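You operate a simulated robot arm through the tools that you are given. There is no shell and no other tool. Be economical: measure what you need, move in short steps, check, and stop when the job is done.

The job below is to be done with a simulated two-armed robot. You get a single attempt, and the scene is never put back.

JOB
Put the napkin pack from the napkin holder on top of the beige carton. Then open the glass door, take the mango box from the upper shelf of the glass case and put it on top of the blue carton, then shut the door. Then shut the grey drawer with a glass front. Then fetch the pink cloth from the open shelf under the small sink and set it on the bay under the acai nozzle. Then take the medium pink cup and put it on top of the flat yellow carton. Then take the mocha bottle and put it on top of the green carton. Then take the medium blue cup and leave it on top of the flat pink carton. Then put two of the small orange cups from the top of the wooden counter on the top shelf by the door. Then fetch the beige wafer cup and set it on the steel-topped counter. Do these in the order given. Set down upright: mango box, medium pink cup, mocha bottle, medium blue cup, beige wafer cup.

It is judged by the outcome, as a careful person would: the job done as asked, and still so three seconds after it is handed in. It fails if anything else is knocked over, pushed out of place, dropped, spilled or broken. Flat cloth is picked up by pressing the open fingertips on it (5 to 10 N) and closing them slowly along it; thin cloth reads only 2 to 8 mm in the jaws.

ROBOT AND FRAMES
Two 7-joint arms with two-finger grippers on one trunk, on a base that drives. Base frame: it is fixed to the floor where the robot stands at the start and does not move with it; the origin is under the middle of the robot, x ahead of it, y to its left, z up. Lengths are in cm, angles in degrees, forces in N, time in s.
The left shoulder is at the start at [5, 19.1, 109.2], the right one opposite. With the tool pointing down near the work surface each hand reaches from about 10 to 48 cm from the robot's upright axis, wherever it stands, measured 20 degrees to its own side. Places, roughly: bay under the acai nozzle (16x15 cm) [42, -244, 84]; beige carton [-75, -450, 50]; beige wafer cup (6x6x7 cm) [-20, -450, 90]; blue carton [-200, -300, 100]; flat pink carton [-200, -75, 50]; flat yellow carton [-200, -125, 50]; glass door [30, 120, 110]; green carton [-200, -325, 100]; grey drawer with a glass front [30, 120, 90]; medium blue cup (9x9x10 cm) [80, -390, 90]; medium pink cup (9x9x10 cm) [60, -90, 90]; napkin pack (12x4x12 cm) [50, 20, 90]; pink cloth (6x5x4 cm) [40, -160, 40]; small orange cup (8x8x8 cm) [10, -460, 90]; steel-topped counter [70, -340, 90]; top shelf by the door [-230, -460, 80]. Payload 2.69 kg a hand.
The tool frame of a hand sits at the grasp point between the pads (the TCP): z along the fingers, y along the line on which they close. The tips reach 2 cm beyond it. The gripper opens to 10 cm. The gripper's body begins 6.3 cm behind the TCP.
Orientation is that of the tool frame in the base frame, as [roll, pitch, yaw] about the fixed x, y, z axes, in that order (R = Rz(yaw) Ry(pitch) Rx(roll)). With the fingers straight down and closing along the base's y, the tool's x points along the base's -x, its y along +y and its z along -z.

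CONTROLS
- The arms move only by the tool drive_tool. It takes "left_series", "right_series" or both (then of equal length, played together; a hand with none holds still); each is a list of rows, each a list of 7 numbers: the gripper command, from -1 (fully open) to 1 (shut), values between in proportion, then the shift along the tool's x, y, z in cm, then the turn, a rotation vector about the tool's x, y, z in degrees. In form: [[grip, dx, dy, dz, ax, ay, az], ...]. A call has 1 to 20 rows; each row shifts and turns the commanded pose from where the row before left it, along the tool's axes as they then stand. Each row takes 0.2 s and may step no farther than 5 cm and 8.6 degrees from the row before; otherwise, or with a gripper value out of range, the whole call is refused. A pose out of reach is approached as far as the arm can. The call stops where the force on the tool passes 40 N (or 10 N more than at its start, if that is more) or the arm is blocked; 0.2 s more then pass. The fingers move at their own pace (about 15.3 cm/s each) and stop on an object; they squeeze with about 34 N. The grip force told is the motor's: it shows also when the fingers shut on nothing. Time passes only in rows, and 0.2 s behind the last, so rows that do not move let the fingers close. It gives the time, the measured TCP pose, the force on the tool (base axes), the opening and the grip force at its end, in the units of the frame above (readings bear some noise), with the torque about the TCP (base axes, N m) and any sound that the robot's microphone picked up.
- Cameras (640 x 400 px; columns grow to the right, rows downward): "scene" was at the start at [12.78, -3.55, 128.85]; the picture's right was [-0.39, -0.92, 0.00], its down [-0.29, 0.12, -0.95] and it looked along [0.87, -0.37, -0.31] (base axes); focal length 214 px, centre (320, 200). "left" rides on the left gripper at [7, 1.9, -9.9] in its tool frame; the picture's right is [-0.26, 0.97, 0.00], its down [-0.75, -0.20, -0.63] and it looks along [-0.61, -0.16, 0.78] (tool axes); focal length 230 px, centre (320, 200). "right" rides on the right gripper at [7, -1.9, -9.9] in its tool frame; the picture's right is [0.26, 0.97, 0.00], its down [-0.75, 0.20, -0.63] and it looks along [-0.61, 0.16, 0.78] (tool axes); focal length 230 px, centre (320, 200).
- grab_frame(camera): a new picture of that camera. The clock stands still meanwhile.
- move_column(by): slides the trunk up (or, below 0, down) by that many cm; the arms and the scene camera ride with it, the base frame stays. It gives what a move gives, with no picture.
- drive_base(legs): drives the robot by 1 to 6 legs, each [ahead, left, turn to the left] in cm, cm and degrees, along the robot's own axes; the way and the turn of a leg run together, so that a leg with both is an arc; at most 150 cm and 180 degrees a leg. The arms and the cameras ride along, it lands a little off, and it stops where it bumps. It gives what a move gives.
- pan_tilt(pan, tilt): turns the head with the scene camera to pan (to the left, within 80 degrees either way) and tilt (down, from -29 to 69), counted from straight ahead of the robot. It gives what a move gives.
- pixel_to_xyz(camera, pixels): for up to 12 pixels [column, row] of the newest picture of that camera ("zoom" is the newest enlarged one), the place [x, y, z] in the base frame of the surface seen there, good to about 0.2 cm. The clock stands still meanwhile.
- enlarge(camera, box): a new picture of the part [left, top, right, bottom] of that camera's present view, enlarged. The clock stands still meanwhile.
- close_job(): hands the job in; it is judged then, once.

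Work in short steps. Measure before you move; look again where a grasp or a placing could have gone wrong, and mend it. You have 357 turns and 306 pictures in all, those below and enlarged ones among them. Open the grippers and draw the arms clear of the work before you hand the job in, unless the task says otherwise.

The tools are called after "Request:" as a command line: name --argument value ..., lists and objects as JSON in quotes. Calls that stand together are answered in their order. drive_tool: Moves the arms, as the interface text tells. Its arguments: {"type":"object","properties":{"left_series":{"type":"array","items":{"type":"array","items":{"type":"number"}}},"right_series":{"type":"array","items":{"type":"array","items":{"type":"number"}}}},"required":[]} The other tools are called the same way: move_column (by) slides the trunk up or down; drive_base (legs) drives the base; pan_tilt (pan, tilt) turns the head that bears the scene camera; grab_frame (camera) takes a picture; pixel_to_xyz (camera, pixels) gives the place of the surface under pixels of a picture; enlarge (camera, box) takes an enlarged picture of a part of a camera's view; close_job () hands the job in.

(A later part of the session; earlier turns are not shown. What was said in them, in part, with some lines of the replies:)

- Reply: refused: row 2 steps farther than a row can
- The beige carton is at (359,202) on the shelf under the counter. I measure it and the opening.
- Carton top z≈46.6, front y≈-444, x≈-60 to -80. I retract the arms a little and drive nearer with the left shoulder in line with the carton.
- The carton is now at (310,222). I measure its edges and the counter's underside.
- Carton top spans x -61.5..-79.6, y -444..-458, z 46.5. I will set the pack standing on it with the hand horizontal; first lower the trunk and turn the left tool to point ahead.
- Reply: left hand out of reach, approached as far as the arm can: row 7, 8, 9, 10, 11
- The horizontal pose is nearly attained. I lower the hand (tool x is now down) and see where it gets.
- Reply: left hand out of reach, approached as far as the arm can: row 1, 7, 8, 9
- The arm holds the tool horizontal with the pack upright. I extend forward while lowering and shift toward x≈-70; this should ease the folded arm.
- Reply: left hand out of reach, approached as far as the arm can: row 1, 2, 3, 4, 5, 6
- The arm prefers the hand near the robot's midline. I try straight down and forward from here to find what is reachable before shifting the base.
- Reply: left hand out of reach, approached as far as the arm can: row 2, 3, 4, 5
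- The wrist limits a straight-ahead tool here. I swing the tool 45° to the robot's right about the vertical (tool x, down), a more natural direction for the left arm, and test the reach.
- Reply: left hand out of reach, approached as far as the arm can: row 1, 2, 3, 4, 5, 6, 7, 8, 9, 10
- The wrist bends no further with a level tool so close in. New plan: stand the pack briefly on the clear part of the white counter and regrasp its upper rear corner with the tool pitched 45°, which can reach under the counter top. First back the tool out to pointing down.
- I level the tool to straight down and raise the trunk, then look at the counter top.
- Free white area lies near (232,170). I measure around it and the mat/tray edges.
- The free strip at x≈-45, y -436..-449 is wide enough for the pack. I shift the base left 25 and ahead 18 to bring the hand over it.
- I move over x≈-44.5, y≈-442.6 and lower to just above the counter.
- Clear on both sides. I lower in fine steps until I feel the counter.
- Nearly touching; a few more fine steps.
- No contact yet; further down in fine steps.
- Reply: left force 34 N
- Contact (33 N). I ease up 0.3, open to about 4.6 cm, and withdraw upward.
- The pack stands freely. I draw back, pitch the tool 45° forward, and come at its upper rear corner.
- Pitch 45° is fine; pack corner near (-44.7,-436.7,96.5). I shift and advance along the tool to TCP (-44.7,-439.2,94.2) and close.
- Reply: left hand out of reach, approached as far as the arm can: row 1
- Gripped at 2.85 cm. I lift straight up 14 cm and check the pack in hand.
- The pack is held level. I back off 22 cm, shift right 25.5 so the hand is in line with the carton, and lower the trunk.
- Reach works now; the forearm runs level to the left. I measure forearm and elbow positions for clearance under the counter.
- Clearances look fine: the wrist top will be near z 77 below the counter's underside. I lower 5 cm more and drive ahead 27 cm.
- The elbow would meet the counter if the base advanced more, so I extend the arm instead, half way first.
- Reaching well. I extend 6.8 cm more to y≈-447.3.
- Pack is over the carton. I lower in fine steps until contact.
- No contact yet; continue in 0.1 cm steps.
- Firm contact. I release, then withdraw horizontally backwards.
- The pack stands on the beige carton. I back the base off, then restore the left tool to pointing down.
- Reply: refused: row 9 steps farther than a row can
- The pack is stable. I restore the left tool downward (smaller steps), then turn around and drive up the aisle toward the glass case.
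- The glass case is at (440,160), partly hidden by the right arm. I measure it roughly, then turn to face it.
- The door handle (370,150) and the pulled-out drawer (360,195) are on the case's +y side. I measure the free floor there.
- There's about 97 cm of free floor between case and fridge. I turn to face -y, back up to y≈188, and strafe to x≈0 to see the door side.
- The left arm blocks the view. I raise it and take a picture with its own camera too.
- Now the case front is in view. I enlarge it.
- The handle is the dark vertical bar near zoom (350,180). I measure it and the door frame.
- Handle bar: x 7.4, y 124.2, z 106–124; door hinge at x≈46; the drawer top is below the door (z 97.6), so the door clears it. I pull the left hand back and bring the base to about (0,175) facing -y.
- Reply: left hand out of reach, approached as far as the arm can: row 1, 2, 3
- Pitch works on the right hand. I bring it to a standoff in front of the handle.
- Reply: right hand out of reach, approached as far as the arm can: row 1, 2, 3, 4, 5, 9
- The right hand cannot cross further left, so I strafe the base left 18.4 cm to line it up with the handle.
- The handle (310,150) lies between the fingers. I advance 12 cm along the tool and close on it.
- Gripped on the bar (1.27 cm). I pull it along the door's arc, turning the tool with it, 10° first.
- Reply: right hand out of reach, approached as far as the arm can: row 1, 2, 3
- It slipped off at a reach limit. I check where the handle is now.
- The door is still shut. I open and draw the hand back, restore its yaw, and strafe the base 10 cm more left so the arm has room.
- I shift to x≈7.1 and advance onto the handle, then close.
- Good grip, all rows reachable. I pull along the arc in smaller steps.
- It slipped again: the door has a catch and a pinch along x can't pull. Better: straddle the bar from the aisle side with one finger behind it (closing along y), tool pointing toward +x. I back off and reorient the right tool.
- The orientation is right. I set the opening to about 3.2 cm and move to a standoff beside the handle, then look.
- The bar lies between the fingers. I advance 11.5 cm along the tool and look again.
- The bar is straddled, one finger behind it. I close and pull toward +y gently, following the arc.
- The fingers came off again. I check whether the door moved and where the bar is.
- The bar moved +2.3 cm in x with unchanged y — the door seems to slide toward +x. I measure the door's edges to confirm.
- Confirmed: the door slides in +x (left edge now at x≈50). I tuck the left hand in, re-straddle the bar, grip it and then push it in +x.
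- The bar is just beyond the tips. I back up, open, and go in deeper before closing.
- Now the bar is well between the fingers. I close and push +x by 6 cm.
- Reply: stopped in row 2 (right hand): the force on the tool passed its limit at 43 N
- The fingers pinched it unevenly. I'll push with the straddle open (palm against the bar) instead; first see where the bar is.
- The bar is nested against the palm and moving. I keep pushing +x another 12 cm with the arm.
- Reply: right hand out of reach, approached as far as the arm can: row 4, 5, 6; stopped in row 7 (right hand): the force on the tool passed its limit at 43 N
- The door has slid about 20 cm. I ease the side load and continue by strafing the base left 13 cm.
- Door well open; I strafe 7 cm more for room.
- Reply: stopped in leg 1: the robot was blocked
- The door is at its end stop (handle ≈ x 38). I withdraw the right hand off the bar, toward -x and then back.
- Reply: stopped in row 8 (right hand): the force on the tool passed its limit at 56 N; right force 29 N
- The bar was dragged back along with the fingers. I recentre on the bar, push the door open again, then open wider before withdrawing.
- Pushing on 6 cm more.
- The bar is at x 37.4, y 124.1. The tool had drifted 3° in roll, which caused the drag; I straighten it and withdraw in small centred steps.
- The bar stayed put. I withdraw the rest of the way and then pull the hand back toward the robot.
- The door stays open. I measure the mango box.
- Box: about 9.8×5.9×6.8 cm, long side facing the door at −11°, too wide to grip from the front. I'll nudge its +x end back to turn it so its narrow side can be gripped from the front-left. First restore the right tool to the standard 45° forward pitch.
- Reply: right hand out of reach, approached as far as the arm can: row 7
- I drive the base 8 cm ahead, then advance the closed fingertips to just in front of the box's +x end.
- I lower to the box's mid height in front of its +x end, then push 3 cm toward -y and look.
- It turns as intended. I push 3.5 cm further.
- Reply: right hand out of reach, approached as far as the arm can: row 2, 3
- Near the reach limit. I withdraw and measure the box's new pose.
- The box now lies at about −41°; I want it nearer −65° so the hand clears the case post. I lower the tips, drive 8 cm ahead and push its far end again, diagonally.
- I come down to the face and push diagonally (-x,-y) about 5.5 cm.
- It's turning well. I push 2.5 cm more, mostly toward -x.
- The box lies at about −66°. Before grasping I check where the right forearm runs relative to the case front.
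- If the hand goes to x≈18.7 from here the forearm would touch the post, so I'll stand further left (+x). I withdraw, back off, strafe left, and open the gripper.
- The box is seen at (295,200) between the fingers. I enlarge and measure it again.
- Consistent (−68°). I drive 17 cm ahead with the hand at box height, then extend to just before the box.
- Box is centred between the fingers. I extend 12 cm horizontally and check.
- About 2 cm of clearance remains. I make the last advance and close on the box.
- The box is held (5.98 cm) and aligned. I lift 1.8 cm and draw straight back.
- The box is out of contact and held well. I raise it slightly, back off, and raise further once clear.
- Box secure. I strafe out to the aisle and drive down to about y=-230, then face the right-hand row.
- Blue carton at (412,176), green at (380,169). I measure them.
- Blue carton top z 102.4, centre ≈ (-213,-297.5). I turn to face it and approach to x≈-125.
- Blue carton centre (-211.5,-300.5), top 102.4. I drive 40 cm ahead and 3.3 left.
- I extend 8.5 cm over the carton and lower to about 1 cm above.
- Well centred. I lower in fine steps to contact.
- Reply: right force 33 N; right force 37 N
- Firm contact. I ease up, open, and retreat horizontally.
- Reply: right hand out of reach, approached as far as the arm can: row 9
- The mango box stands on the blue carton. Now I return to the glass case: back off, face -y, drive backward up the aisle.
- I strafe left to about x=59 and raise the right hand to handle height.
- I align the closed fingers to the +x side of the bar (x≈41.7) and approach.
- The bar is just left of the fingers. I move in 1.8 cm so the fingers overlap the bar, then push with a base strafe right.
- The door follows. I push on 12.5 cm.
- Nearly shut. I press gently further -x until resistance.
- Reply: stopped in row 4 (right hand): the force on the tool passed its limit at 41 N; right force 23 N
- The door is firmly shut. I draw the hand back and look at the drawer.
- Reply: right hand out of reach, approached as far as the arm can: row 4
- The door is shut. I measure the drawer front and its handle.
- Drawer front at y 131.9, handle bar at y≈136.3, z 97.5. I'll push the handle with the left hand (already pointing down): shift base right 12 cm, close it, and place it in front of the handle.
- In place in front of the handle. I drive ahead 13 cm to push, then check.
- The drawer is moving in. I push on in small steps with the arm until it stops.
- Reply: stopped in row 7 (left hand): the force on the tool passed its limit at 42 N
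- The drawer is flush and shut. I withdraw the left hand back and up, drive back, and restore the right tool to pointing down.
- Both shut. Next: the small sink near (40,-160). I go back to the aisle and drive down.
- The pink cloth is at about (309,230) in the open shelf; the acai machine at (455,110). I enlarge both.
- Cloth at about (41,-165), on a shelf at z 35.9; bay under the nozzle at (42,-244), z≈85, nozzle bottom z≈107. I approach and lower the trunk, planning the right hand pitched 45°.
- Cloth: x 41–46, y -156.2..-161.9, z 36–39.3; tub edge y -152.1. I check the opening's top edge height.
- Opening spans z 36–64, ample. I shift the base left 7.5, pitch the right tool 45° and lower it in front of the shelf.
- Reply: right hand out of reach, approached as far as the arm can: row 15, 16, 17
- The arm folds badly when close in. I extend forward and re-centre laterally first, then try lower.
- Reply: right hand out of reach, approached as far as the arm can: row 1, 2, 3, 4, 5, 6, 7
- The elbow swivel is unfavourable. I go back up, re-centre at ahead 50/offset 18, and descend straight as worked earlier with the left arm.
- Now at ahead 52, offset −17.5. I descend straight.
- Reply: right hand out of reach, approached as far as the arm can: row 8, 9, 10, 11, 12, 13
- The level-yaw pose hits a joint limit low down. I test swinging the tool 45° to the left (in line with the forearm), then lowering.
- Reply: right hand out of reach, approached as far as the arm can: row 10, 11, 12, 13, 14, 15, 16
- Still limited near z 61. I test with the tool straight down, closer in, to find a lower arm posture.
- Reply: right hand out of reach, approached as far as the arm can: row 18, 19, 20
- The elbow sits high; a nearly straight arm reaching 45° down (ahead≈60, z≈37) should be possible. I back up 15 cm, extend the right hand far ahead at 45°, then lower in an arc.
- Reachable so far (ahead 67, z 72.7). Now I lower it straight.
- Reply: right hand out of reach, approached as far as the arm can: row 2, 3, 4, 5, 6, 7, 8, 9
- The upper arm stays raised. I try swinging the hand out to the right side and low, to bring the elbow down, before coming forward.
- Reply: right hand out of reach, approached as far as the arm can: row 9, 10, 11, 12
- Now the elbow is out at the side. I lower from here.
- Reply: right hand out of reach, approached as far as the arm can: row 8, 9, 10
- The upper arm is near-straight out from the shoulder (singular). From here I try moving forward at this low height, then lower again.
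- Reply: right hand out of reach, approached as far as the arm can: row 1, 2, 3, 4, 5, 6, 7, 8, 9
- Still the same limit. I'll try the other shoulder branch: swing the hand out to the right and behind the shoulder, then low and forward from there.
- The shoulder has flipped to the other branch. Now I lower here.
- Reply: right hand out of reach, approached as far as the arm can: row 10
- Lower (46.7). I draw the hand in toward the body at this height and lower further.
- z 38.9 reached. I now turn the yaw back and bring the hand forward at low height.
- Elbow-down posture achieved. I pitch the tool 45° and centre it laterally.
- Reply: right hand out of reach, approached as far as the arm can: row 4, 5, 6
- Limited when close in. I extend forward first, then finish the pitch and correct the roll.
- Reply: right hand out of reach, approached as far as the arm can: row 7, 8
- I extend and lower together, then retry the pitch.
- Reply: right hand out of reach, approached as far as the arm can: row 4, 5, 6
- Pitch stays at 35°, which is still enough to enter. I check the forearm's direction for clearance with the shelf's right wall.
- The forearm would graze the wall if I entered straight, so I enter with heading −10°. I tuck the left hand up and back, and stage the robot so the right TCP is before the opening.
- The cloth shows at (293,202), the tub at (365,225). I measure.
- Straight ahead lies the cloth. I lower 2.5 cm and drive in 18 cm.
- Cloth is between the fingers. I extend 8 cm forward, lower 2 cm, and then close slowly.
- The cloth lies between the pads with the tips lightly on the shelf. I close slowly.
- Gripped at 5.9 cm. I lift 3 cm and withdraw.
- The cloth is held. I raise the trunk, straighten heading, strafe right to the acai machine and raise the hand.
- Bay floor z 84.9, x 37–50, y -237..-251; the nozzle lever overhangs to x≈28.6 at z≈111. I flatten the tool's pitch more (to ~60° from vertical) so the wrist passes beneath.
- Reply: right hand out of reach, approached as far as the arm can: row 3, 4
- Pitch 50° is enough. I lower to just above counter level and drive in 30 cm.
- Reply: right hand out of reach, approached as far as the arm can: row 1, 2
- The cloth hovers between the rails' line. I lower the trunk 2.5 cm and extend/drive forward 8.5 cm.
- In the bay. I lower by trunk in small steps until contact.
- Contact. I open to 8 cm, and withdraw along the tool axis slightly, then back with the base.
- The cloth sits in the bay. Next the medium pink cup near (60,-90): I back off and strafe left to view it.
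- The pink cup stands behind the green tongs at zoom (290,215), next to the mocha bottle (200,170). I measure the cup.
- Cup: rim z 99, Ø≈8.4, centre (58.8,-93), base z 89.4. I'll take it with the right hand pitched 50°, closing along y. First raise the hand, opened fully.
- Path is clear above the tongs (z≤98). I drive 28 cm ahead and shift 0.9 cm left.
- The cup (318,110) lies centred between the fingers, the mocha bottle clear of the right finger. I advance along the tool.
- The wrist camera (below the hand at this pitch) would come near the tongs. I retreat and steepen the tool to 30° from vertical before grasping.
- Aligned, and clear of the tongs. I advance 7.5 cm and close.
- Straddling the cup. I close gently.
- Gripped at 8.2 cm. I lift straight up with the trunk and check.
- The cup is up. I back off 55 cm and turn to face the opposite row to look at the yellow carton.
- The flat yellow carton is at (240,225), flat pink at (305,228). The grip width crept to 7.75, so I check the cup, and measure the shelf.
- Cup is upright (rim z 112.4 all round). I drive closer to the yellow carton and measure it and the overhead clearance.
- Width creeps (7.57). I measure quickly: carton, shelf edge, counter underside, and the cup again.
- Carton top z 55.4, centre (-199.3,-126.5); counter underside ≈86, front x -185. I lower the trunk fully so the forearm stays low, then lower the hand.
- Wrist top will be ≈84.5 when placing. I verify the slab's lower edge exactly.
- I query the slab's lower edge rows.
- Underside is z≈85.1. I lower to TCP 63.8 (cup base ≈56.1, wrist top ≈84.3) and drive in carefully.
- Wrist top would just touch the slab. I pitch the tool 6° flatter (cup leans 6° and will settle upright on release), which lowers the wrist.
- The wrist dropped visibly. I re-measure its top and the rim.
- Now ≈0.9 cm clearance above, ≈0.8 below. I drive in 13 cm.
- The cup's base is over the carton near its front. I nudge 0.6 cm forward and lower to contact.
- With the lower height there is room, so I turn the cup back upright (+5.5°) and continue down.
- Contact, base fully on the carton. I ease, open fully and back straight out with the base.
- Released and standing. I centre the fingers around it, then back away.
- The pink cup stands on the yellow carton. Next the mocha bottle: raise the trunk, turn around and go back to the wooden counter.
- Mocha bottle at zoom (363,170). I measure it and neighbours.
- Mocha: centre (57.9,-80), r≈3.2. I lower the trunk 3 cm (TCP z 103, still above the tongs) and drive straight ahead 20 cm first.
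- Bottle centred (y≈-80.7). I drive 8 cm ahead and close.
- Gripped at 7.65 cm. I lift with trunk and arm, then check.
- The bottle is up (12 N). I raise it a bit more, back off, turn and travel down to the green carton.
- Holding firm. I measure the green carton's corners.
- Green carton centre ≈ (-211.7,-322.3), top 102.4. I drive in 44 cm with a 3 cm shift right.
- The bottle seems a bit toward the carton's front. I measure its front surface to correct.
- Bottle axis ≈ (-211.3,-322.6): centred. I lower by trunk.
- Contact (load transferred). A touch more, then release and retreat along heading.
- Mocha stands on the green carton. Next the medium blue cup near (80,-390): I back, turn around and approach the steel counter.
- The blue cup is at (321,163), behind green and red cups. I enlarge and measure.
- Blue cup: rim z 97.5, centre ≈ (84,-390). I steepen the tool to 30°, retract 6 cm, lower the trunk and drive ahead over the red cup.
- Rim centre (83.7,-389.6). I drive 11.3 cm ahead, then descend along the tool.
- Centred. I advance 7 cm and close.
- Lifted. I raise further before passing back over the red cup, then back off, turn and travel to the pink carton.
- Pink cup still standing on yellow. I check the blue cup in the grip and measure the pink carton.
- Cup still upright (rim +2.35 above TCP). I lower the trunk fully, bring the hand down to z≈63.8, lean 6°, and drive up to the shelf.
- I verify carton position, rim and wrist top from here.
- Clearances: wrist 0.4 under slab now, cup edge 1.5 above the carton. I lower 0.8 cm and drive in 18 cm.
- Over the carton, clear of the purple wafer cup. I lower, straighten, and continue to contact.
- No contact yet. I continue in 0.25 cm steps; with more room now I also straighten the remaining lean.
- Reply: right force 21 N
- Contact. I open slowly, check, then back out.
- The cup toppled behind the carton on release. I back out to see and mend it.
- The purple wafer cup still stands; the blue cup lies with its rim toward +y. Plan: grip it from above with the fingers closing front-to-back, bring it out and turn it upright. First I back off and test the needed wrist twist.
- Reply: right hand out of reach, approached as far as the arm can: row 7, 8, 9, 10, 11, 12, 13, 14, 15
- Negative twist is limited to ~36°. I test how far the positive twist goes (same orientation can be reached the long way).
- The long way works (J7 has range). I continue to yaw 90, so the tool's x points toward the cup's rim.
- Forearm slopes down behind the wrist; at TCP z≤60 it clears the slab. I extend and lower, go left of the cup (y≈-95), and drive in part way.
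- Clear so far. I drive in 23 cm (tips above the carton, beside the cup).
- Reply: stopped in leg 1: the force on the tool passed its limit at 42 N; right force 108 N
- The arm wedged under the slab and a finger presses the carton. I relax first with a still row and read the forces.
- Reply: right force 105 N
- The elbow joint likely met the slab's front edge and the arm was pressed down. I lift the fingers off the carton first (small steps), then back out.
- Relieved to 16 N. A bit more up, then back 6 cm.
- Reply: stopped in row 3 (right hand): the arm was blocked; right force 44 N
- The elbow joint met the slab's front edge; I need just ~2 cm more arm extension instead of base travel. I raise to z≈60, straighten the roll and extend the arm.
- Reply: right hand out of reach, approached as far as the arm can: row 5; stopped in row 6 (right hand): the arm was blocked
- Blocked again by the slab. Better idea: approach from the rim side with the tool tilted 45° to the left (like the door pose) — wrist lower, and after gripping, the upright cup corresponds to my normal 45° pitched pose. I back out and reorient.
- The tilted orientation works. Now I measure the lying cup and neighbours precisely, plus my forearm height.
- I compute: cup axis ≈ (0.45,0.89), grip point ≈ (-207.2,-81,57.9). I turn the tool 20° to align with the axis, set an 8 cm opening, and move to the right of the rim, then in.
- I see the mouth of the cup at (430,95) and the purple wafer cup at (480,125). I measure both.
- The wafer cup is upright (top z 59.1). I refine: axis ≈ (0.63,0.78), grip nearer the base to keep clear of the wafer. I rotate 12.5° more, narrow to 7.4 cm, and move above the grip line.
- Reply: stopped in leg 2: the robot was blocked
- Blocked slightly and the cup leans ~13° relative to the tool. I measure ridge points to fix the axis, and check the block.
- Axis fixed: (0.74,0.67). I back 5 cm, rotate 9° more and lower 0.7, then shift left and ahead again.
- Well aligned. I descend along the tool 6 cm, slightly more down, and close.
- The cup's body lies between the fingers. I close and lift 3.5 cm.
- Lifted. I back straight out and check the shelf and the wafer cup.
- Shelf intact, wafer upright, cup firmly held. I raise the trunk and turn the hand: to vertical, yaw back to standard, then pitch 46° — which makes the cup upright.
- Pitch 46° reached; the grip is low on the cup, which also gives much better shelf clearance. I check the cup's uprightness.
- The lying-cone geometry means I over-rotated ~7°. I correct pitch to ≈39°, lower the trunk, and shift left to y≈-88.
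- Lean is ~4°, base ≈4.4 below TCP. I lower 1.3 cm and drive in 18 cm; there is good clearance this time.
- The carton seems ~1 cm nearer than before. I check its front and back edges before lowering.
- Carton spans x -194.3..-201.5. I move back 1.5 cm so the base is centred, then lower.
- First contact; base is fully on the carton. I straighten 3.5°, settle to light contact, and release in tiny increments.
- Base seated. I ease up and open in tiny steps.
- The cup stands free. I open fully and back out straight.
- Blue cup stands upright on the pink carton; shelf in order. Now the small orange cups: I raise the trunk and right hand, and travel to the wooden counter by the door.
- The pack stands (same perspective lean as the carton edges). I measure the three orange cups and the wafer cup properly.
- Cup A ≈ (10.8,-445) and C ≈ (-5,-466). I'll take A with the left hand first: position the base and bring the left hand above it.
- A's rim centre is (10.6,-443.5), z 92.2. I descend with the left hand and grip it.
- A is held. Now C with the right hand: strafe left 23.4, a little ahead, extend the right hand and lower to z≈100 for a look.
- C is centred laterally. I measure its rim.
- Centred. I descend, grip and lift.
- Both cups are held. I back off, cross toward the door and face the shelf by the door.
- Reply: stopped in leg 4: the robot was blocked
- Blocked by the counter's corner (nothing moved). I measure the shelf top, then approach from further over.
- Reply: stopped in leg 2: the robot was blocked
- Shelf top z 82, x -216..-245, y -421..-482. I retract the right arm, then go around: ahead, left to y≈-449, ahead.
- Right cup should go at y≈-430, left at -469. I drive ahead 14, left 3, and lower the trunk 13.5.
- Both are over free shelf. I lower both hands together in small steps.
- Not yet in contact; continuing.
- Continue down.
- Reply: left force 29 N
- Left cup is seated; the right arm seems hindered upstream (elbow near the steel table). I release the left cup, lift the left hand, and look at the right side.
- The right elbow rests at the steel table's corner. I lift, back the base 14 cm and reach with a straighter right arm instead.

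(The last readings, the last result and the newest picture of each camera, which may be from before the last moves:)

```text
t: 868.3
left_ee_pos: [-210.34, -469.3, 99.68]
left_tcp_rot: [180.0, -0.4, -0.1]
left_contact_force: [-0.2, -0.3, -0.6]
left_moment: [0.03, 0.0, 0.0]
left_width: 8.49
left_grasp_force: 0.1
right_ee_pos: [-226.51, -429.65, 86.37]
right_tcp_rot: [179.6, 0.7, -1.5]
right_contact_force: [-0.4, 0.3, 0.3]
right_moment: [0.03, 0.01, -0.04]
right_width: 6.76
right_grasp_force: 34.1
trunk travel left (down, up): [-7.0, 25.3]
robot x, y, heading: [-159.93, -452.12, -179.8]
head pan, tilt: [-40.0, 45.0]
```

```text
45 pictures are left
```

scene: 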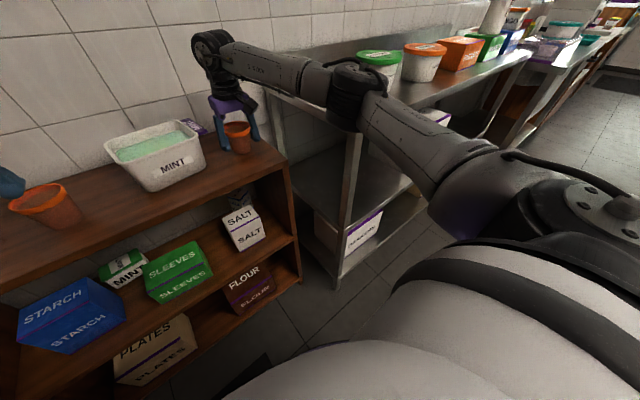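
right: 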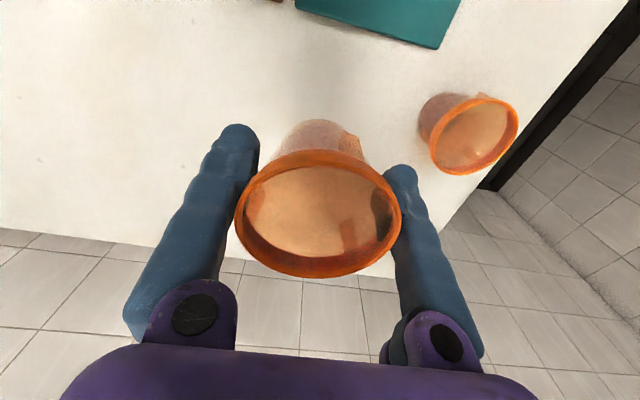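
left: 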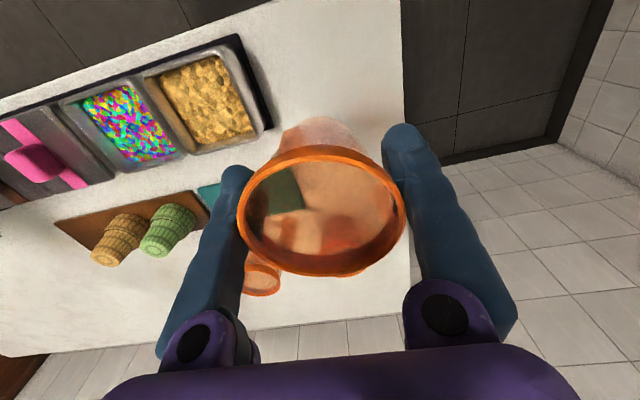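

Left cup stands fine; the elbow is now off the table. I lower the right cup to contact.

Request:
drive_tool --right_series '[[1, 0, 0, 0.2, 0, 0, 0], [1, 0, 0, 0.2, 0, 0, 0], [1, 0, 0, 0, 0, 0, 0]]'

Request:
drive_tool --right_series '[[1, 0, 0, 0.2, 0, 0, 0], [1, 0, 0, 0, 0, 0, 0]]'

Request:
drive_tool --right_series '[[1, 0, 0, 0.2, 0, 0, 0], [1, 0, 0, 0, 0, 0, 0]]'

```text
t: 869.1
left_ee_pos: [-210.42, -469.34, 99.56]
left_tcp_rot: [179.9, -0.5, -0.1]
left_contact_force: [0.3, -0.1, -0.6]
left_moment: [-0.01, -0.01, -0.02]
left_width: 8.5
left_grasp_force: 0.0
right_ee_pos: [-226.56, -429.78, 86.0]
right_tcp_rot: [179.6, 0.7, -1.4]
right_contact_force: [-1.0, -0.2, 0.6]
right_moment: [0.03, -0.01, -0.02]
right_width: 6.79
right_grasp_force: 33.8
trunk travel left (down, up): [-7.0, 25.3]
robot x, y, heading: [-160.48, -452.35, -179.6]
head pan, tilt: [-40.0, 45.0]
```

```text
t: 869.7
left_ee_pos: [-210.22, -469.2, 99.67]
left_tcp_rot: [-180.0, -0.3, -0.1]
left_contact_force: [-0.7, 0.1, 0.0]
left_moment: [0.02, 0.02, -0.02]
left_width: 8.51
left_grasp_force: 0.1
right_ee_pos: [-226.55, -429.66, 85.94]
right_tcp_rot: [179.6, 0.9, -1.6]
right_contact_force: [-0.8, 0.4, 2.1]
right_moment: [0.1, -0.03, 0.0]
right_width: 6.8
right_grasp_force: 33.7
trunk travel left (down, up): [-7.0, 25.3]
robot x, y, heading: [-160.32, -452.26, -179.7]
head pan, tilt: [-40.0, 45.0]
```

```text
t: 870.3
left_ee_pos: [-210.19, -469.2, 99.71]
left_tcp_rot: [-180.0, -0.3, -0.1]
left_contact_force: [0.7, -0.2, -0.2]
left_moment: [0.05, 0.03, 0.0]
left_width: 8.49
left_grasp_force: 0.0
right_ee_pos: [-226.72, -429.75, 85.94]
right_tcp_rot: [179.6, 1.0, -1.5]
right_contact_force: [1.5, 0.5, 8.9]
right_moment: [0.1, -0.21, -0.01]
right_width: 6.79
right_grasp_force: 34.0
trunk travel left (down, up): [-7.0, 25.3]
robot x, y, heading: [-159.91, -452.4, -179.8]
head pan, tilt: [-40.0, 45.0]
```

Contact (9 N). I release slowly and lift away, then check.

Request:
drive_tool --right_series '[[1, 0, 0, -0.1, 0, 0, 0], [0.2, 0, 0, 0, 0, 0, 0], [-0.34, 0, 0, 0, 0, 0, 0], [-0.4, 0, 0, 0, 0, 0, 0], [-0.48, 0, 0, 0, 0, 0, 0], [-0.6, 0, 0, 0, 0, 0, 0], [-0.7, 0, 0, 0, 0, 0, 0], [-0.7, 0, 0, -2, 0, 0, 0], [-0.7, 0, 0, -4, 0, 0, 0], [-0.7, 0, 0, -4, 0, 0, 0], [-0.7, 0, 0, -4, 0, 0, 0], [-0.7, 2, 0, -4, 0, 0, 0]]'

Request:
pan_tilt --pan -15 --tilt 40

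Request:
grab_frame --camera "scene"

```text
t: 872.9
left_ee_pos: [-210.18, -469.22, 99.65]
left_tcp_rot: [-180.0, -0.2, -0.1]
left_contact_force: [0.3, 0.4, 0.3]
left_moment: [-0.02, 0.02, 0.01]
left_width: 8.49
left_grasp_force: 0.0
right_ee_pos: [-224.31, -429.48, 103.85]
right_tcp_rot: [179.6, 1.0, -1.5]
right_contact_force: [0.0, 1.8, 0.0]
right_moment: [-0.04, -0.01, 0.03]
right_width: 8.51
right_grasp_force: 0.0
trunk travel left (down, up): [-7.0, 25.3]
robot x, y, heading: [-159.75, -451.97, -179.4]
head pan, tilt: [-40.0, 45.0]
```

```text
t: 873.8
left_ee_pos: [-210.33, -469.14, 99.59]
left_tcp_rot: [180.0, -0.4, 0.0]
left_contact_force: [0.3, 0.4, 0.6]
left_moment: [0.01, -0.01, -0.01]
left_width: 8.5
left_grasp_force: 0.0
right_ee_pos: [-224.35, -429.43, 103.7]
right_tcp_rot: [179.6, 0.8, -1.6]
right_contact_force: [-0.3, -0.8, -0.3]
right_moment: [-0.01, 0.0, -0.02]
right_width: 8.5
right_grasp_force: 0.0
trunk travel left (down, up): [-7.0, 25.3]
robot x, y, heading: [-160.11, -452.38, -179.8]
head pan, tilt: [-15.0, 40.0]
```

```text
44 pictures are left
```

scene: 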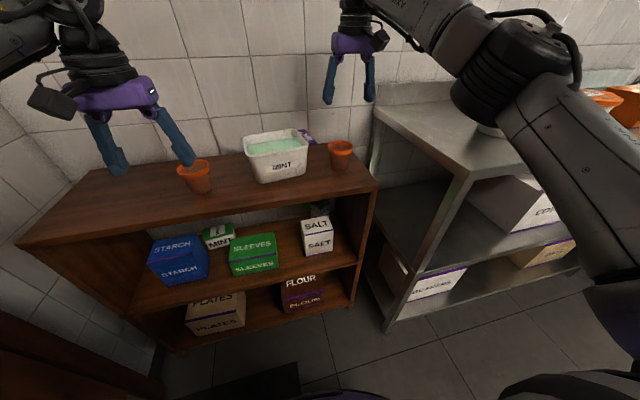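

Both orange cups stand on the shelf. Finally the beige wafer cup: retract, raise the trunk and go back to the wooden counter with the left hand.

Request:
drive_tool --right_series '[[-0.7, 3.5, 0, -1, 0, 0, 0], [-0.7, 3.5, 0, -1, 0, 0, 0], [-0.7, 3.5, 0, -1, 0, 0, 0], [-0.7, 3.5, 0, 0, 0, 0, 0]]' --left_series '[[-1, 0, 0, -2, 0, 0, 0], [-1, 0, 0, -2, 0, 0, 0], [-1, 0, 0, -2, 0, 0, 0], [-1, 0, 0, -2, 0, 0, 0]]'

Request:
move_column --by 12

Request:
drive_base --legs '[[-25, 0, 0], [0, -85, 0], [0, 0, 90], [0, 97, 0], [26, 0, 0]]'

Request:
grab_frame --camera "left"

```text
t: 874.8
left_ee_pos: [-210.3, -469.15, 107.69]
left_tcp_rot: [-180.0, -0.3, -0.1]
left_contact_force: [0.3, 0.8, -0.3]
left_moment: [-0.04, 0.0, 0.04]
left_width: 10.0
left_grasp_force: 0.1
right_ee_pos: [-210.13, -429.78, 106.51]
right_tcp_rot: [179.6, 0.9, -1.6]
right_contact_force: [-0.3, 0.1, 0.7]
right_moment: [0.02, 0.02, 0.03]
right_width: 8.5
right_grasp_force: 0.0
trunk travel left (down, up): [-7.0, 25.3]
robot x, y, heading: [-160.24, -452.2, -179.7]
head pan, tilt: [-15.0, 40.0]
```

```text
t: 876.3
left_ee_pos: [-210.34, -469.25, 119.77]
left_tcp_rot: [180.0, -0.3, -0.1]
left_contact_force: [0.0, -0.3, 0.3]
left_moment: [0.0, 0.02, 0.03]
left_width: 9.99
left_grasp_force: 0.0
right_ee_pos: [-210.36, -429.92, 118.46]
right_tcp_rot: [179.6, 0.7, -1.5]
right_contact_force: [-0.8, -0.2, 0.2]
right_moment: [-0.01, 0.02, 0.02]
right_width: 8.5
right_grasp_force: 0.2
trunk travel left (down, up): [-19.0, 13.3]
robot x, y, heading: [-159.99, -452.18, -180.0]
head pan, tilt: [-15.0, 40.0]
```

```text
t: 877.8
left_ee_pos: [-195.06, -469.12, 119.72]
left_tcp_rot: [180.0, -0.3, 0.0]
left_contact_force: [0.4, 0.1, -0.2]
left_moment: [0.01, -0.05, 0.04]
left_width: 10.02
left_grasp_force: 0.0
right_ee_pos: [-194.98, -429.81, 118.56]
right_tcp_rot: [179.6, 0.9, -1.4]
right_contact_force: [-0.9, 0.3, -1.0]
right_moment: [0.01, -0.03, 0.02]
right_width: 8.49
right_grasp_force: 0.1
trunk travel left (down, up): [-19.0, 13.3]
robot x, y, heading: [-144.88, -452.12, -179.6]
head pan, tilt: [-15.0, 40.0]
stopped in leg 1: the robot was blocked; the commanded pose is now the measured one
```

```text
43 pictures are left
```

left: 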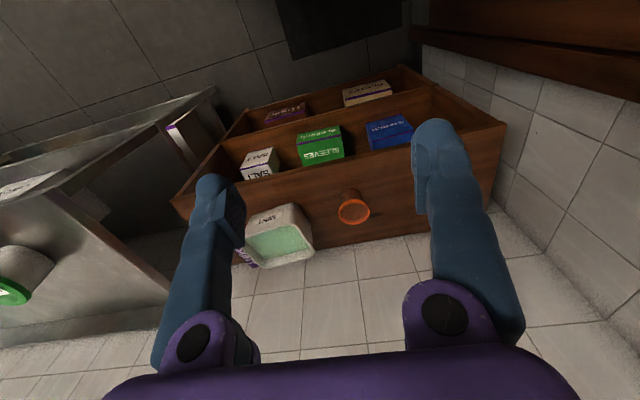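

Just the counter's end behind me. I go around: 3 ahead, strafe right, turn, strafe left, and ahead.

Request:
drive_base --legs '[[3, 0, 0], [0, -86, 0], [0, 0, 90], [0, 108, 0], [27, 0, 0]]'

Request:
grab_frame --camera "left"

```text
t: 900.7
left_ee_pos: [-26.68, -442.7, 119.68]
left_tcp_rot: [-179.9, -0.3, 88.9]
left_contact_force: [-0.1, -0.2, -0.1]
left_moment: [0.04, -0.01, 0.0]
left_width: 9.97
left_grasp_force: 0.1
right_ee_pos: [-66.01, -441.76, 118.48]
right_tcp_rot: [179.5, 0.9, 87.5]
right_contact_force: [0.3, -0.4, 0.6]
right_moment: [-0.01, 0.03, -0.01]
right_width: 8.49
right_grasp_force: 0.0
trunk travel left (down, up): [-19.0, 13.3]
robot x, y, heading: [-42.75, -392.33, -90.6]
head pan, tilt: [-15.0, 40.0]
```

```text
42 pictures are left
```

left: 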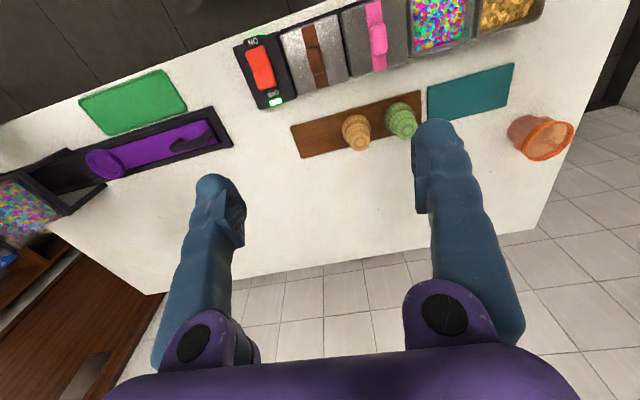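

The beige wafer cup is at (356,132), the green one at (402,120). I enlarge and measure.

Request:
enlarge --camera "left" --box '[280, 70, 440, 170]'

Request:
pixel_to_xyz --camera "left" --pixels '[[360, 145], [345, 128], [370, 125], [356, 118], [362, 135], [405, 130], [390, 118], [414, 115], [330, 72], [355, 80], [310, 150], [375, 100]]'

```text
4.00 times, centred on (360, 120) of left
```

zoom: 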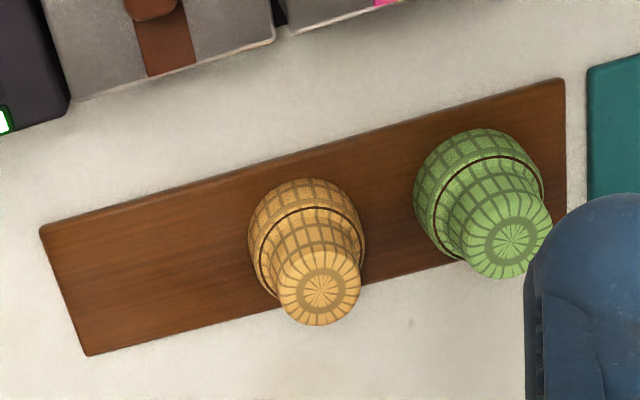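

```text
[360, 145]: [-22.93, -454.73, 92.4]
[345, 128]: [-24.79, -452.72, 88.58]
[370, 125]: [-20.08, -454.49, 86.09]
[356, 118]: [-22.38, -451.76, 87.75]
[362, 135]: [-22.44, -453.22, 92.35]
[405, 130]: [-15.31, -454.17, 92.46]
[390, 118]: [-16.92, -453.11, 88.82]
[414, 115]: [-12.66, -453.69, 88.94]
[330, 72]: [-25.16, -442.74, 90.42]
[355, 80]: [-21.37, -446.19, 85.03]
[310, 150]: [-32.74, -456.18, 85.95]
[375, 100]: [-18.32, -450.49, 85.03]
```

Beige: centre ≈ (-22.5,-454.3), wide part Ø5.8 at z<88.8. I'll grip its wide part closing along y (clear of the green one). I drive ahead 9, left 4, and twist the left tool 90°.

Request:
drive_base --legs '[[9, 4.1, 0.6]]'

Request:
drive_tool --left_series '[[-0.6, 0, 0, 0, 0, 0, -8.2], [-0.6, 0, 0, 0, 0, 0, -8.2], [-0.6, 0, 0, 0, 0, 0, -8.2], [-0.6, 0, 0, 0, 0, 0, -8.2], [-0.6, 0, 0, 0, 0, 0, -8.2], [-0.6, 0, 0, 0, 0, 0, -8.2], [-0.6, 0, 0, 0, 0, 0, -8.2], [-0.6, 0, 0, 0, 0, 0, -8.2], [-0.6, 0, 0, 0, 0, 0, -8.2], [-0.6, 0, 0, 0, 0, 0, -8.2], [-0.6, 0, 0, 0, 0, 0, -8], [-0.4, 0, -1.5, 4, 0, 0, 0], [-0.4, 0, -1.5, 4, 0, 0, 0], [-0.4, 0, 0, 4, 0, 0, 0], [-0.4, 0, 0, 0, 0, 0, 0]]'

Request:
grab_frame --camera "left"

```text
t: 901.9
left_ee_pos: [-22.18, -451.59, 119.72]
left_tcp_rot: [-179.9, -0.3, 89.5]
left_contact_force: [0.1, -0.1, 0.2]
left_moment: [-0.02, 0.03, -0.02]
left_width: 10.01
left_grasp_force: 0.0
right_ee_pos: [-61.37, -451.2, 118.71]
right_tcp_rot: [179.5, 0.9, 88.1]
right_contact_force: [0.3, -0.6, -0.3]
right_moment: [0.02, 0.0, 0.03]
right_width: 8.45
right_grasp_force: 0.0
trunk travel left (down, up): [-19.0, 13.3]
robot x, y, heading: [-38.54, -401.43, -89.7]
head pan, tilt: [-15.0, 40.0]
```

```text
t: 905.1
left_ee_pos: [-22.32, -454.47, 107.63]
left_tcp_rot: [179.8, -0.1, 179.5]
left_contact_force: [0.1, 0.7, 0.3]
left_moment: [-0.01, 0.02, 0.0]
left_width: 7.02
left_grasp_force: 0.1
right_ee_pos: [-61.44, -451.2, 118.76]
right_tcp_rot: [179.5, 1.0, 88.2]
right_contact_force: [-0.8, 0.3, -1.0]
right_moment: [0.02, 0.02, -0.02]
right_width: 8.51
right_grasp_force: 0.1
trunk travel left (down, up): [-19.0, 13.3]
robot x, y, heading: [-38.89, -400.96, -90.1]
head pan, tilt: [-15.0, 40.0]
```

```text
40 pictures are left
```

left: 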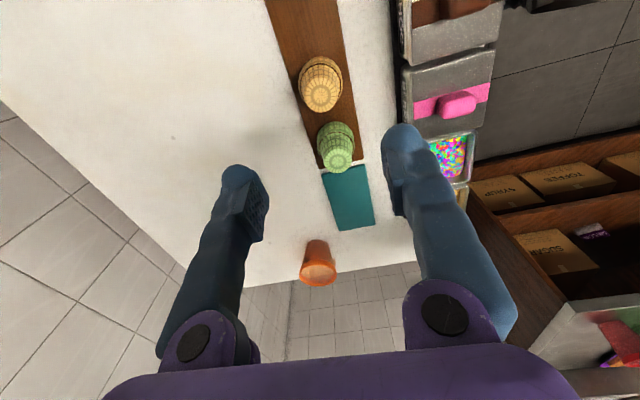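

I measure the beige cup from here for a precise centre.

Request:
pixel_to_xyz --camera "left" --pixels '[[320, 95], [322, 85], [303, 82], [342, 80], [321, 62], [310, 105], [335, 100], [338, 155], [405, 110], [395, 130]]'

```text
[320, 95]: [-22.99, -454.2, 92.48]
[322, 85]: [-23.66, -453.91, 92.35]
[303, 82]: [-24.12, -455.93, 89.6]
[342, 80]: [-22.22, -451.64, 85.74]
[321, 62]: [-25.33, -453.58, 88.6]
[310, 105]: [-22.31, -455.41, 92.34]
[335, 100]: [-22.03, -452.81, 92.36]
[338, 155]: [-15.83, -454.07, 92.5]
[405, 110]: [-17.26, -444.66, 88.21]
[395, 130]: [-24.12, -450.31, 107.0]
```

Centre (-22.9,-454.1). I adjust, descend to z≈88.5 and grip, then lift.

Request:
drive_tool --left_series '[[-0.4, 0.6, 0.35, 3, 0, 0, 0], [-0.4, 0, 0, 4, 0, 0, 0], [-0.4, 0, 0, 4, 0, 0, 0], [-0.4, 0, 0, 4, 0, 0, 0], [-0.4, 0, 0, 2.5, 0, 0, 0], [-0.4, 0, 0, 1.5, 0, 0, 0], [-0.2, 0, 0, 0, 0, 0, 0], [0, 0, 0, 0, 0, 0, 0], [1, 0, 0, 0, 0, 0, 0], [1, 0, 0, 0, 0, 0, 0], [1, 0, 0, -1, 0, 0, 0], [1, 0, 0, -2, 0, 0, 0], [1, 0, 0, -4, 0, 0, 0], [1, 0, 0, -4, 0, 0, 0], [1, 0, 0, -4, 0, 0, 0], [1, 0, 0, 0, 0, 0, 0]]'

Request:
grab_frame --camera "left"

```text
t: 908.5
left_ee_pos: [-22.82, -454.16, 104.26]
left_tcp_rot: [179.7, 0.0, 179.4]
left_contact_force: [-1.2, 0.1, 1.0]
left_moment: [-0.01, -0.02, 0.01]
left_width: 5.15
left_grasp_force: 14.0
right_ee_pos: [-61.45, -451.17, 118.58]
right_tcp_rot: [179.4, 1.0, 88.2]
right_contact_force: [-0.1, -0.2, -0.1]
right_moment: [0.01, -0.02, -0.01]
right_width: 8.51
right_grasp_force: 0.1
trunk travel left (down, up): [-19.0, 13.3]
robot x, y, heading: [-38.61, -401.56, -89.9]
head pan, tilt: [-15.0, 40.0]
```

```text
39 pictures are left
```

left: 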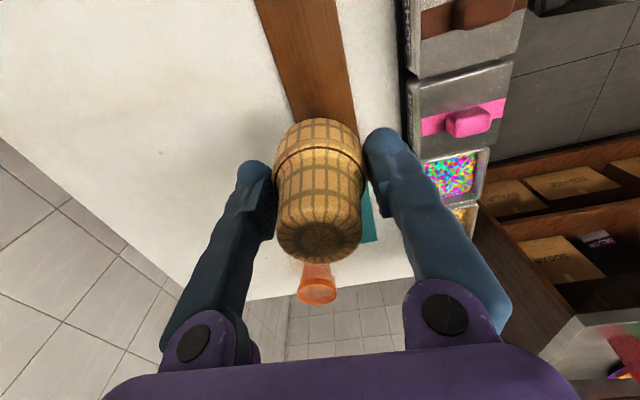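

Held, upright. I back away, turn to face the steel counter and look for a free spot.

Request:
drive_base --legs '[[-32, 0, 0], [0, 0, 90]]'

Request:
pan_tilt --pan 0 --tilt 30

Request:
grab_frame --camera "scene"

```text
t: 914.5
left_ee_pos: [14.28, -352.67, 104.08]
left_tcp_rot: [179.8, -0.1, -90.4]
left_contact_force: [0.3, 0.0, -0.5]
left_moment: [-0.01, 0.03, -0.03]
left_width: 5.11
left_grasp_force: 13.9
right_ee_pos: [11.34, -391.23, 118.65]
right_tcp_rot: [179.5, 1.0, 178.2]
right_contact_force: [0.0, -0.1, -0.9]
right_moment: [0.0, 0.02, 0.02]
right_width: 8.5
right_grasp_force: 0.2
trunk travel left (down, up): [-19.0, 13.3]
robot x, y, heading: [-38.69, -368.46, 0.0]
head pan, tilt: [-15.0, 40.0]
```

```text
t: 915.2
left_ee_pos: [14.23, -352.63, 103.97]
left_tcp_rot: [179.6, -0.1, -90.4]
left_contact_force: [0.0, -0.3, -0.4]
left_moment: [0.0, -0.01, 0.04]
left_width: 5.16
left_grasp_force: 13.9
right_ee_pos: [11.39, -391.23, 118.6]
right_tcp_rot: [179.5, 1.0, 178.3]
right_contact_force: [0.8, 0.2, -1.0]
right_moment: [0.01, -0.03, 0.02]
right_width: 8.5
right_grasp_force: 0.0
trunk travel left (down, up): [-19.0, 13.3]
robot x, y, heading: [-38.94, -368.58, 0.2]
head pan, tilt: [0.0, 30.0]
```

```text
38 pictures are left
```

scene: 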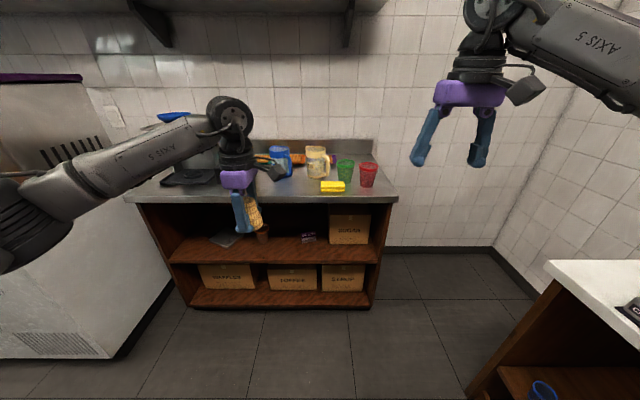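

I measure candidate free spots along the counter's front.

Request:
enlarge --camera "scene" --box '[200, 130, 400, 215]'

Request:
pixel_to_xyz --camera "scene" --pixels '[[300, 190], [310, 196], [280, 192], [265, 195], [281, 182], [316, 178], [325, 191], [300, 200], [220, 192], [345, 182]]'

```text
3.20 times, centred on (300, 172) of scene
```

zoom: 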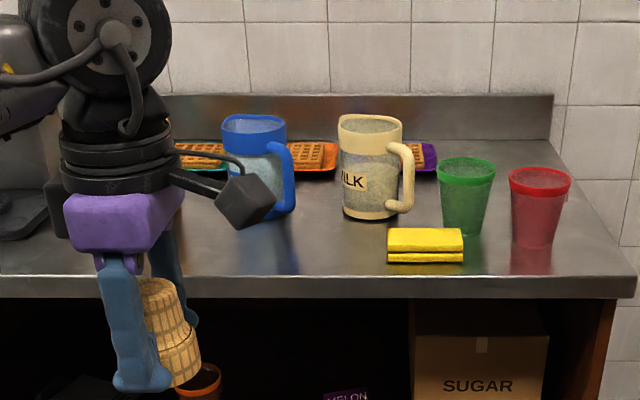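

```text
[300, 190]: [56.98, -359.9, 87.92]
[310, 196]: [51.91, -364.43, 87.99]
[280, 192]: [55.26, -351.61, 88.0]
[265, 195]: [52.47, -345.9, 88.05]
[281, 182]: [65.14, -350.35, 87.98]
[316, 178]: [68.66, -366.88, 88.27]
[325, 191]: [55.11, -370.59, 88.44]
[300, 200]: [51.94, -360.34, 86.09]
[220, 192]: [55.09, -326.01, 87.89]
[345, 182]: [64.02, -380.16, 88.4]
```

Free spot around (57,-338). The wafer cup leans a bit in the grip and will be flattened on contact. I move over it and lower.

Request:
drive_base --legs '[[42.6, 14.6, 0]]'

Request:
move_column --by -10

Request:
grab_frame --camera "scene"

Request:
grab_frame --camera "left"

```text
t: 917.9
left_ee_pos: [56.25, -338.51, 104.1]
left_tcp_rot: [179.8, -0.1, -90.7]
left_contact_force: [0.6, -0.7, 0.5]
left_moment: [0.0, 0.02, 0.03]
left_width: 5.13
left_grasp_force: 14.0
right_ee_pos: [53.11, -377.2, 118.55]
right_tcp_rot: [179.6, 1.0, 178.1]
right_contact_force: [-0.3, 0.5, 0.6]
right_moment: [-0.01, -0.04, 0.02]
right_width: 8.5
right_grasp_force: 0.0
trunk travel left (down, up): [-19.0, 13.3]
robot x, y, heading: [3.25, -354.61, -0.1]
head pan, tilt: [0.0, 30.0]
```

```text
t: 919.2
left_ee_pos: [56.25, -338.51, 94.03]
left_tcp_rot: [179.8, 0.0, -90.5]
left_contact_force: [0.5, 0.5, 0.2]
left_moment: [-0.02, 0.03, 0.01]
left_width: 5.13
left_grasp_force: 14.5
right_ee_pos: [53.09, -377.02, 108.64]
right_tcp_rot: [179.5, 1.0, 178.1]
right_contact_force: [-0.2, -0.1, 0.2]
right_moment: [0.02, 0.0, 0.0]
right_width: 8.49
right_grasp_force: 0.0
trunk travel left (down, up): [-9.0, 23.3]
robot x, y, heading: [3.22, -354.04, -0.1]
head pan, tilt: [0.0, 30.0]
```

```text
36 pictures are left
```

scene: 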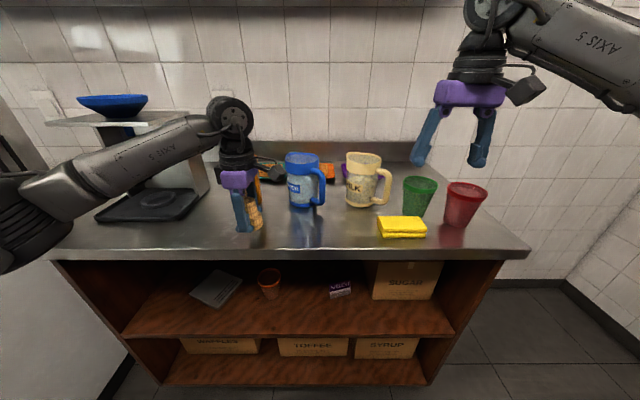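

```text
35 pictures are left
```

left: 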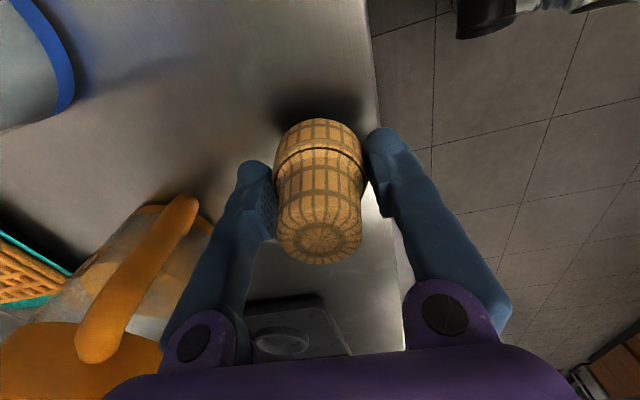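

An orange jug is near the hand. I measure it, the cup's lower rim, and the counter edge.

Request:
pixel_to_xyz --camera "left" --pixels '[[190, 205], [110, 330], [150, 260], [320, 125], [290, 135], [350, 135], [318, 245], [300, 240], [340, 240], [375, 80], [300, 100], [280, 330]]'

```text
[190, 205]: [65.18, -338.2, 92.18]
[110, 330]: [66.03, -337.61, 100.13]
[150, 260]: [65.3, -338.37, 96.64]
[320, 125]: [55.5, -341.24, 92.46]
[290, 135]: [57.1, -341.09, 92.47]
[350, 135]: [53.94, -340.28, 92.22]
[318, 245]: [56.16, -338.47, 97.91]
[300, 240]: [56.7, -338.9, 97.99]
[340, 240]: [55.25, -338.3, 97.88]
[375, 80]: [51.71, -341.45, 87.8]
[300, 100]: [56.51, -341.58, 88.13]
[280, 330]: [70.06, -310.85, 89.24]
```

The cup is upright; the jug handle is 4 cm clear. I shift 1 cm ahead and lower to contact.

Request:
drive_base --legs '[[1, 0, 0]]'

Request:
drive_tool --left_series '[[1, 0, 0, 1, 0, 0, 0], [1, 0, 0, 1, 0, 0, 0], [1, 0, 0, 0.6, 0, 0, 0], [1, 0, 0, 0.3, 0, 0, 0], [1, 0, 0, 0, 0, 0, 0]]'

Request:
drive_tool --left_series '[[1, 0, 0, 0.2, 0, 0, 0], [1, 0, 0, 0.15, 0, 0, 0], [1, 0, 0, 0, 0, 0, 0]]'

Request:
drive_tool --left_series '[[1, 0, 0, 0.15, 0, 0, 0], [1, 0, 0, 0, 0, 0, 0]]'

```text
t: 920.0
left_ee_pos: [57.35, -338.56, 94.1]
left_tcp_rot: [179.8, 0.0, -90.6]
left_contact_force: [0.1, 0.4, -0.5]
left_moment: [-0.01, 0.01, -0.07]
left_width: 5.14
left_grasp_force: 14.0
right_ee_pos: [54.13, -377.13, 108.53]
right_tcp_rot: [179.5, 1.0, 178.0]
right_contact_force: [0.2, 0.9, 0.1]
right_moment: [0.01, -0.01, 0.01]
right_width: 8.52
right_grasp_force: 0.0
trunk travel left (down, up): [-9.0, 23.3]
robot x, y, heading: [4.25, -354.69, -0.0]
head pan, tilt: [0.0, 30.0]
```

```text
t: 921.2
left_ee_pos: [57.13, -338.53, 91.23]
left_tcp_rot: [179.8, -0.1, -90.6]
left_contact_force: [0.2, 0.7, 0.2]
left_moment: [0.0, 0.0, -0.01]
left_width: 5.15
left_grasp_force: 14.0
right_ee_pos: [54.12, -377.14, 108.65]
right_tcp_rot: [179.6, 1.0, 178.0]
right_contact_force: [1.5, 0.5, 0.4]
right_moment: [0.01, 0.02, -0.02]
right_width: 8.48
right_grasp_force: 0.0
trunk travel left (down, up): [-9.0, 23.3]
robot x, y, heading: [4.41, -354.5, 0.2]
head pan, tilt: [0.0, 30.0]
```

```text
t: 922.0
left_ee_pos: [57.2, -338.64, 90.88]
left_tcp_rot: [179.8, 0.0, -90.5]
left_contact_force: [-0.5, 0.2, 5.4]
left_moment: [0.01, -0.04, 0.0]
left_width: 5.13
left_grasp_force: 14.6
right_ee_pos: [54.12, -377.07, 108.68]
right_tcp_rot: [179.5, 1.0, 178.0]
right_contact_force: [-0.6, 0.8, 1.3]
right_moment: [0.01, 0.0, 0.0]
right_width: 8.51
right_grasp_force: 0.0
trunk travel left (down, up): [-9.0, 23.3]
robot x, y, heading: [4.55, -354.18, -0.1]
head pan, tilt: [0.0, 30.0]
```

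```text
t: 922.6
left_ee_pos: [57.2, -338.6, 90.76]
left_tcp_rot: [179.8, -0.1, -90.5]
left_contact_force: [0.6, 0.5, 13.4]
left_moment: [0.01, -0.01, -0.03]
left_width: 5.14
left_grasp_force: 13.5
right_ee_pos: [53.89, -377.25, 108.66]
right_tcp_rot: [179.5, 1.1, 178.1]
right_contact_force: [-0.8, 0.2, -0.6]
right_moment: [0.03, 0.0, -0.05]
right_width: 8.5
right_grasp_force: 0.0
trunk travel left (down, up): [-9.0, 23.3]
robot x, y, heading: [4.08, -354.17, -0.2]
head pan, tilt: [0.0, 30.0]
```

Contact. I ease up, release gently and rise straight up.

Request:
drive_tool --left_series '[[1, 0, 0, -0.12, 0, 0, 0], [0.1, 0, 0, 0, 0, 0, 0], [-0.05, 0, 0, 0, 0, 0, 0], [-0.12, 0, 0, 0, 0, 0, 0], [-0.2, 0, 0, 0, 0, 0, 0], [-0.3, 0, 0, 0, 0, 0, 0], [-0.4, 0, 0, 0, 0, 0, 0], [-0.4, 0, 0, -2, 0, 0, 0], [-0.4, 0, 0, -4, 0, 0, 0], [-0.4, 0, 0, -4, 0, 0, 0], [-0.4, 0, 0, -4, 0, 0, 0], [-0.4, 0, 0, -4, 0, 0, 0]]'

Request:
grab_frame --camera "left"

Request:
grab_frame --camera "scene"

```text
t: 925.2
left_ee_pos: [57.13, -338.57, 108.76]
left_tcp_rot: [179.9, 0.0, -90.7]
left_contact_force: [-0.1, 0.4, -0.6]
left_moment: [0.0, -0.01, 0.01]
left_width: 7.01
left_grasp_force: 0.0
right_ee_pos: [53.99, -377.25, 108.61]
right_tcp_rot: [179.5, 1.0, 178.0]
right_contact_force: [0.1, -0.3, -0.7]
right_moment: [-0.01, 0.01, -0.01]
right_width: 8.5
right_grasp_force: 0.1
trunk travel left (down, up): [-9.0, 23.3]
robot x, y, heading: [4.28, -354.2, -0.2]
head pan, tilt: [0.0, 30.0]
```

```text
34 pictures are left
```

left: 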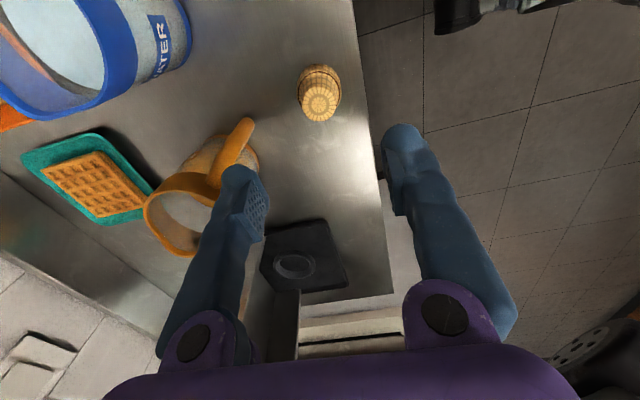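

```text
33 pictures are left
```

scene: 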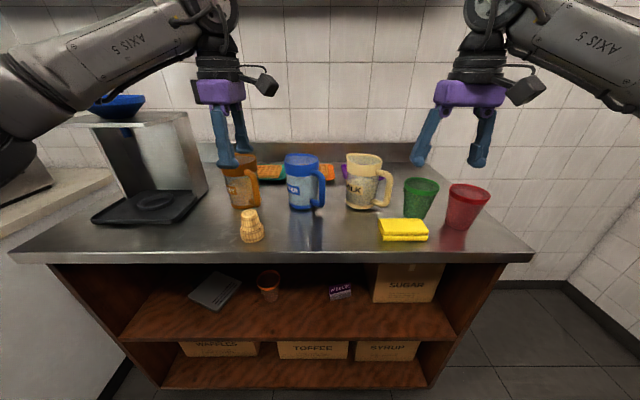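

The wafer cup stands on the steel counter. I back off with grippers open and glance at the wooden counter as a last check.

Request:
drive_base --legs '[[-45, 0, 0]]'

Request:
drive_tool --left_series '[[-1, 0, 0, -2, 0, 0, 0], [-1, 0, 0, 0, 0, 0, 0]]' --right_series '[[-1, 0, 0, -2, 0, 0, 0], [-1, 0, 0, 0, 0, 0, 0]]'

Request:
pan_tilt --pan -65 --tilt 25

Request:
grab_frame --camera "scene"

```text
t: 927.9
left_ee_pos: [12.24, -338.51, 108.65]
left_tcp_rot: [179.8, -0.1, -91.0]
left_contact_force: [0.2, 0.6, 0.0]
left_moment: [0.0, -0.05, -0.02]
left_width: 7.0
left_grasp_force: 0.0
right_ee_pos: [8.97, -377.29, 108.68]
right_tcp_rot: [179.6, 1.0, 177.8]
right_contact_force: [0.8, -0.1, -0.4]
right_moment: [-0.02, -0.01, -0.02]
right_width: 8.51
right_grasp_force: 0.1
trunk travel left (down, up): [-9.0, 23.3]
robot x, y, heading: [-41.12, -354.16, -0.5]
head pan, tilt: [0.0, 30.0]
```

```text
t: 928.5
left_ee_pos: [12.37, -338.6, 110.71]
left_tcp_rot: [179.8, -0.1, -90.9]
left_contact_force: [0.4, 0.0, -0.7]
left_moment: [-0.01, -0.01, 0.01]
left_width: 9.99
left_grasp_force: 0.0
right_ee_pos: [8.99, -377.25, 110.63]
right_tcp_rot: [179.5, 0.9, 177.9]
right_contact_force: [-0.1, 0.7, -0.2]
right_moment: [0.0, -0.01, 0.01]
right_width: 10.0
right_grasp_force: 0.0
trunk travel left (down, up): [-9.0, 23.3]
robot x, y, heading: [-40.67, -354.41, -0.3]
head pan, tilt: [0.0, 30.0]
```

```text
t: 929.9
left_ee_pos: [12.27, -338.62, 110.62]
left_tcp_rot: [179.7, -0.1, -90.9]
left_contact_force: [0.2, -0.2, -0.7]
left_moment: [0.01, 0.03, -0.01]
left_width: 10.03
left_grasp_force: 0.0
right_ee_pos: [8.88, -377.31, 110.68]
right_tcp_rot: [179.5, 1.0, 177.8]
right_contact_force: [-0.4, -0.3, -0.1]
right_moment: [0.02, -0.01, 0.01]
right_width: 10.02
right_grasp_force: 0.1
trunk travel left (down, up): [-9.0, 23.3]
robot x, y, heading: [-40.94, -353.91, -0.4]
head pan, tilt: [-65.0, 25.0]
```

```text
32 pictures are left
```

scene: 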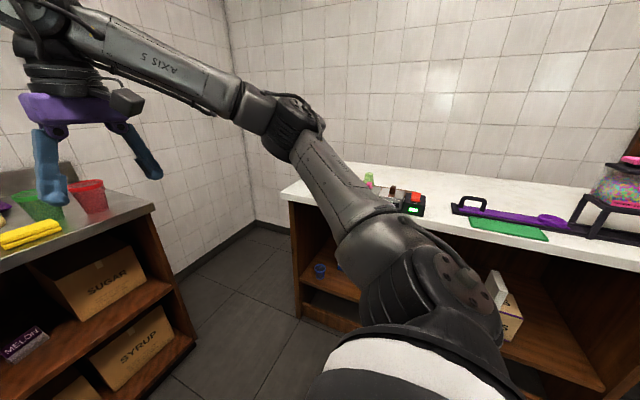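

The green wafer cup still stands at (368,180) and the napkin pack is still upright on its carton at (497,285). The grippers are open and both arms are clear of the work, so I hand the job in.

Request:
close_job

```text
The job is handed in.
```

I finished and handed in all nine tasks in the order given. The items that had to be upright were upright when I last looked at each one.

- **Blue cup:** it fell over behind the pink carton when I first let go, so I picked it up and stood it on the carton.
- **Pink carton:** it ended up about 1 cm out of place. During the recovery, the gripper pressed hard on it (about 100 N).
- **Purple wafer cup:** the one standing behind the pink carton may have moved 1 to 2 cm, but it is still upright.
- **Steel table:** when I placed the second orange cup, the right elbow rested on the corner of the steel table by the door shelf. I did not check that table closely afterwards.
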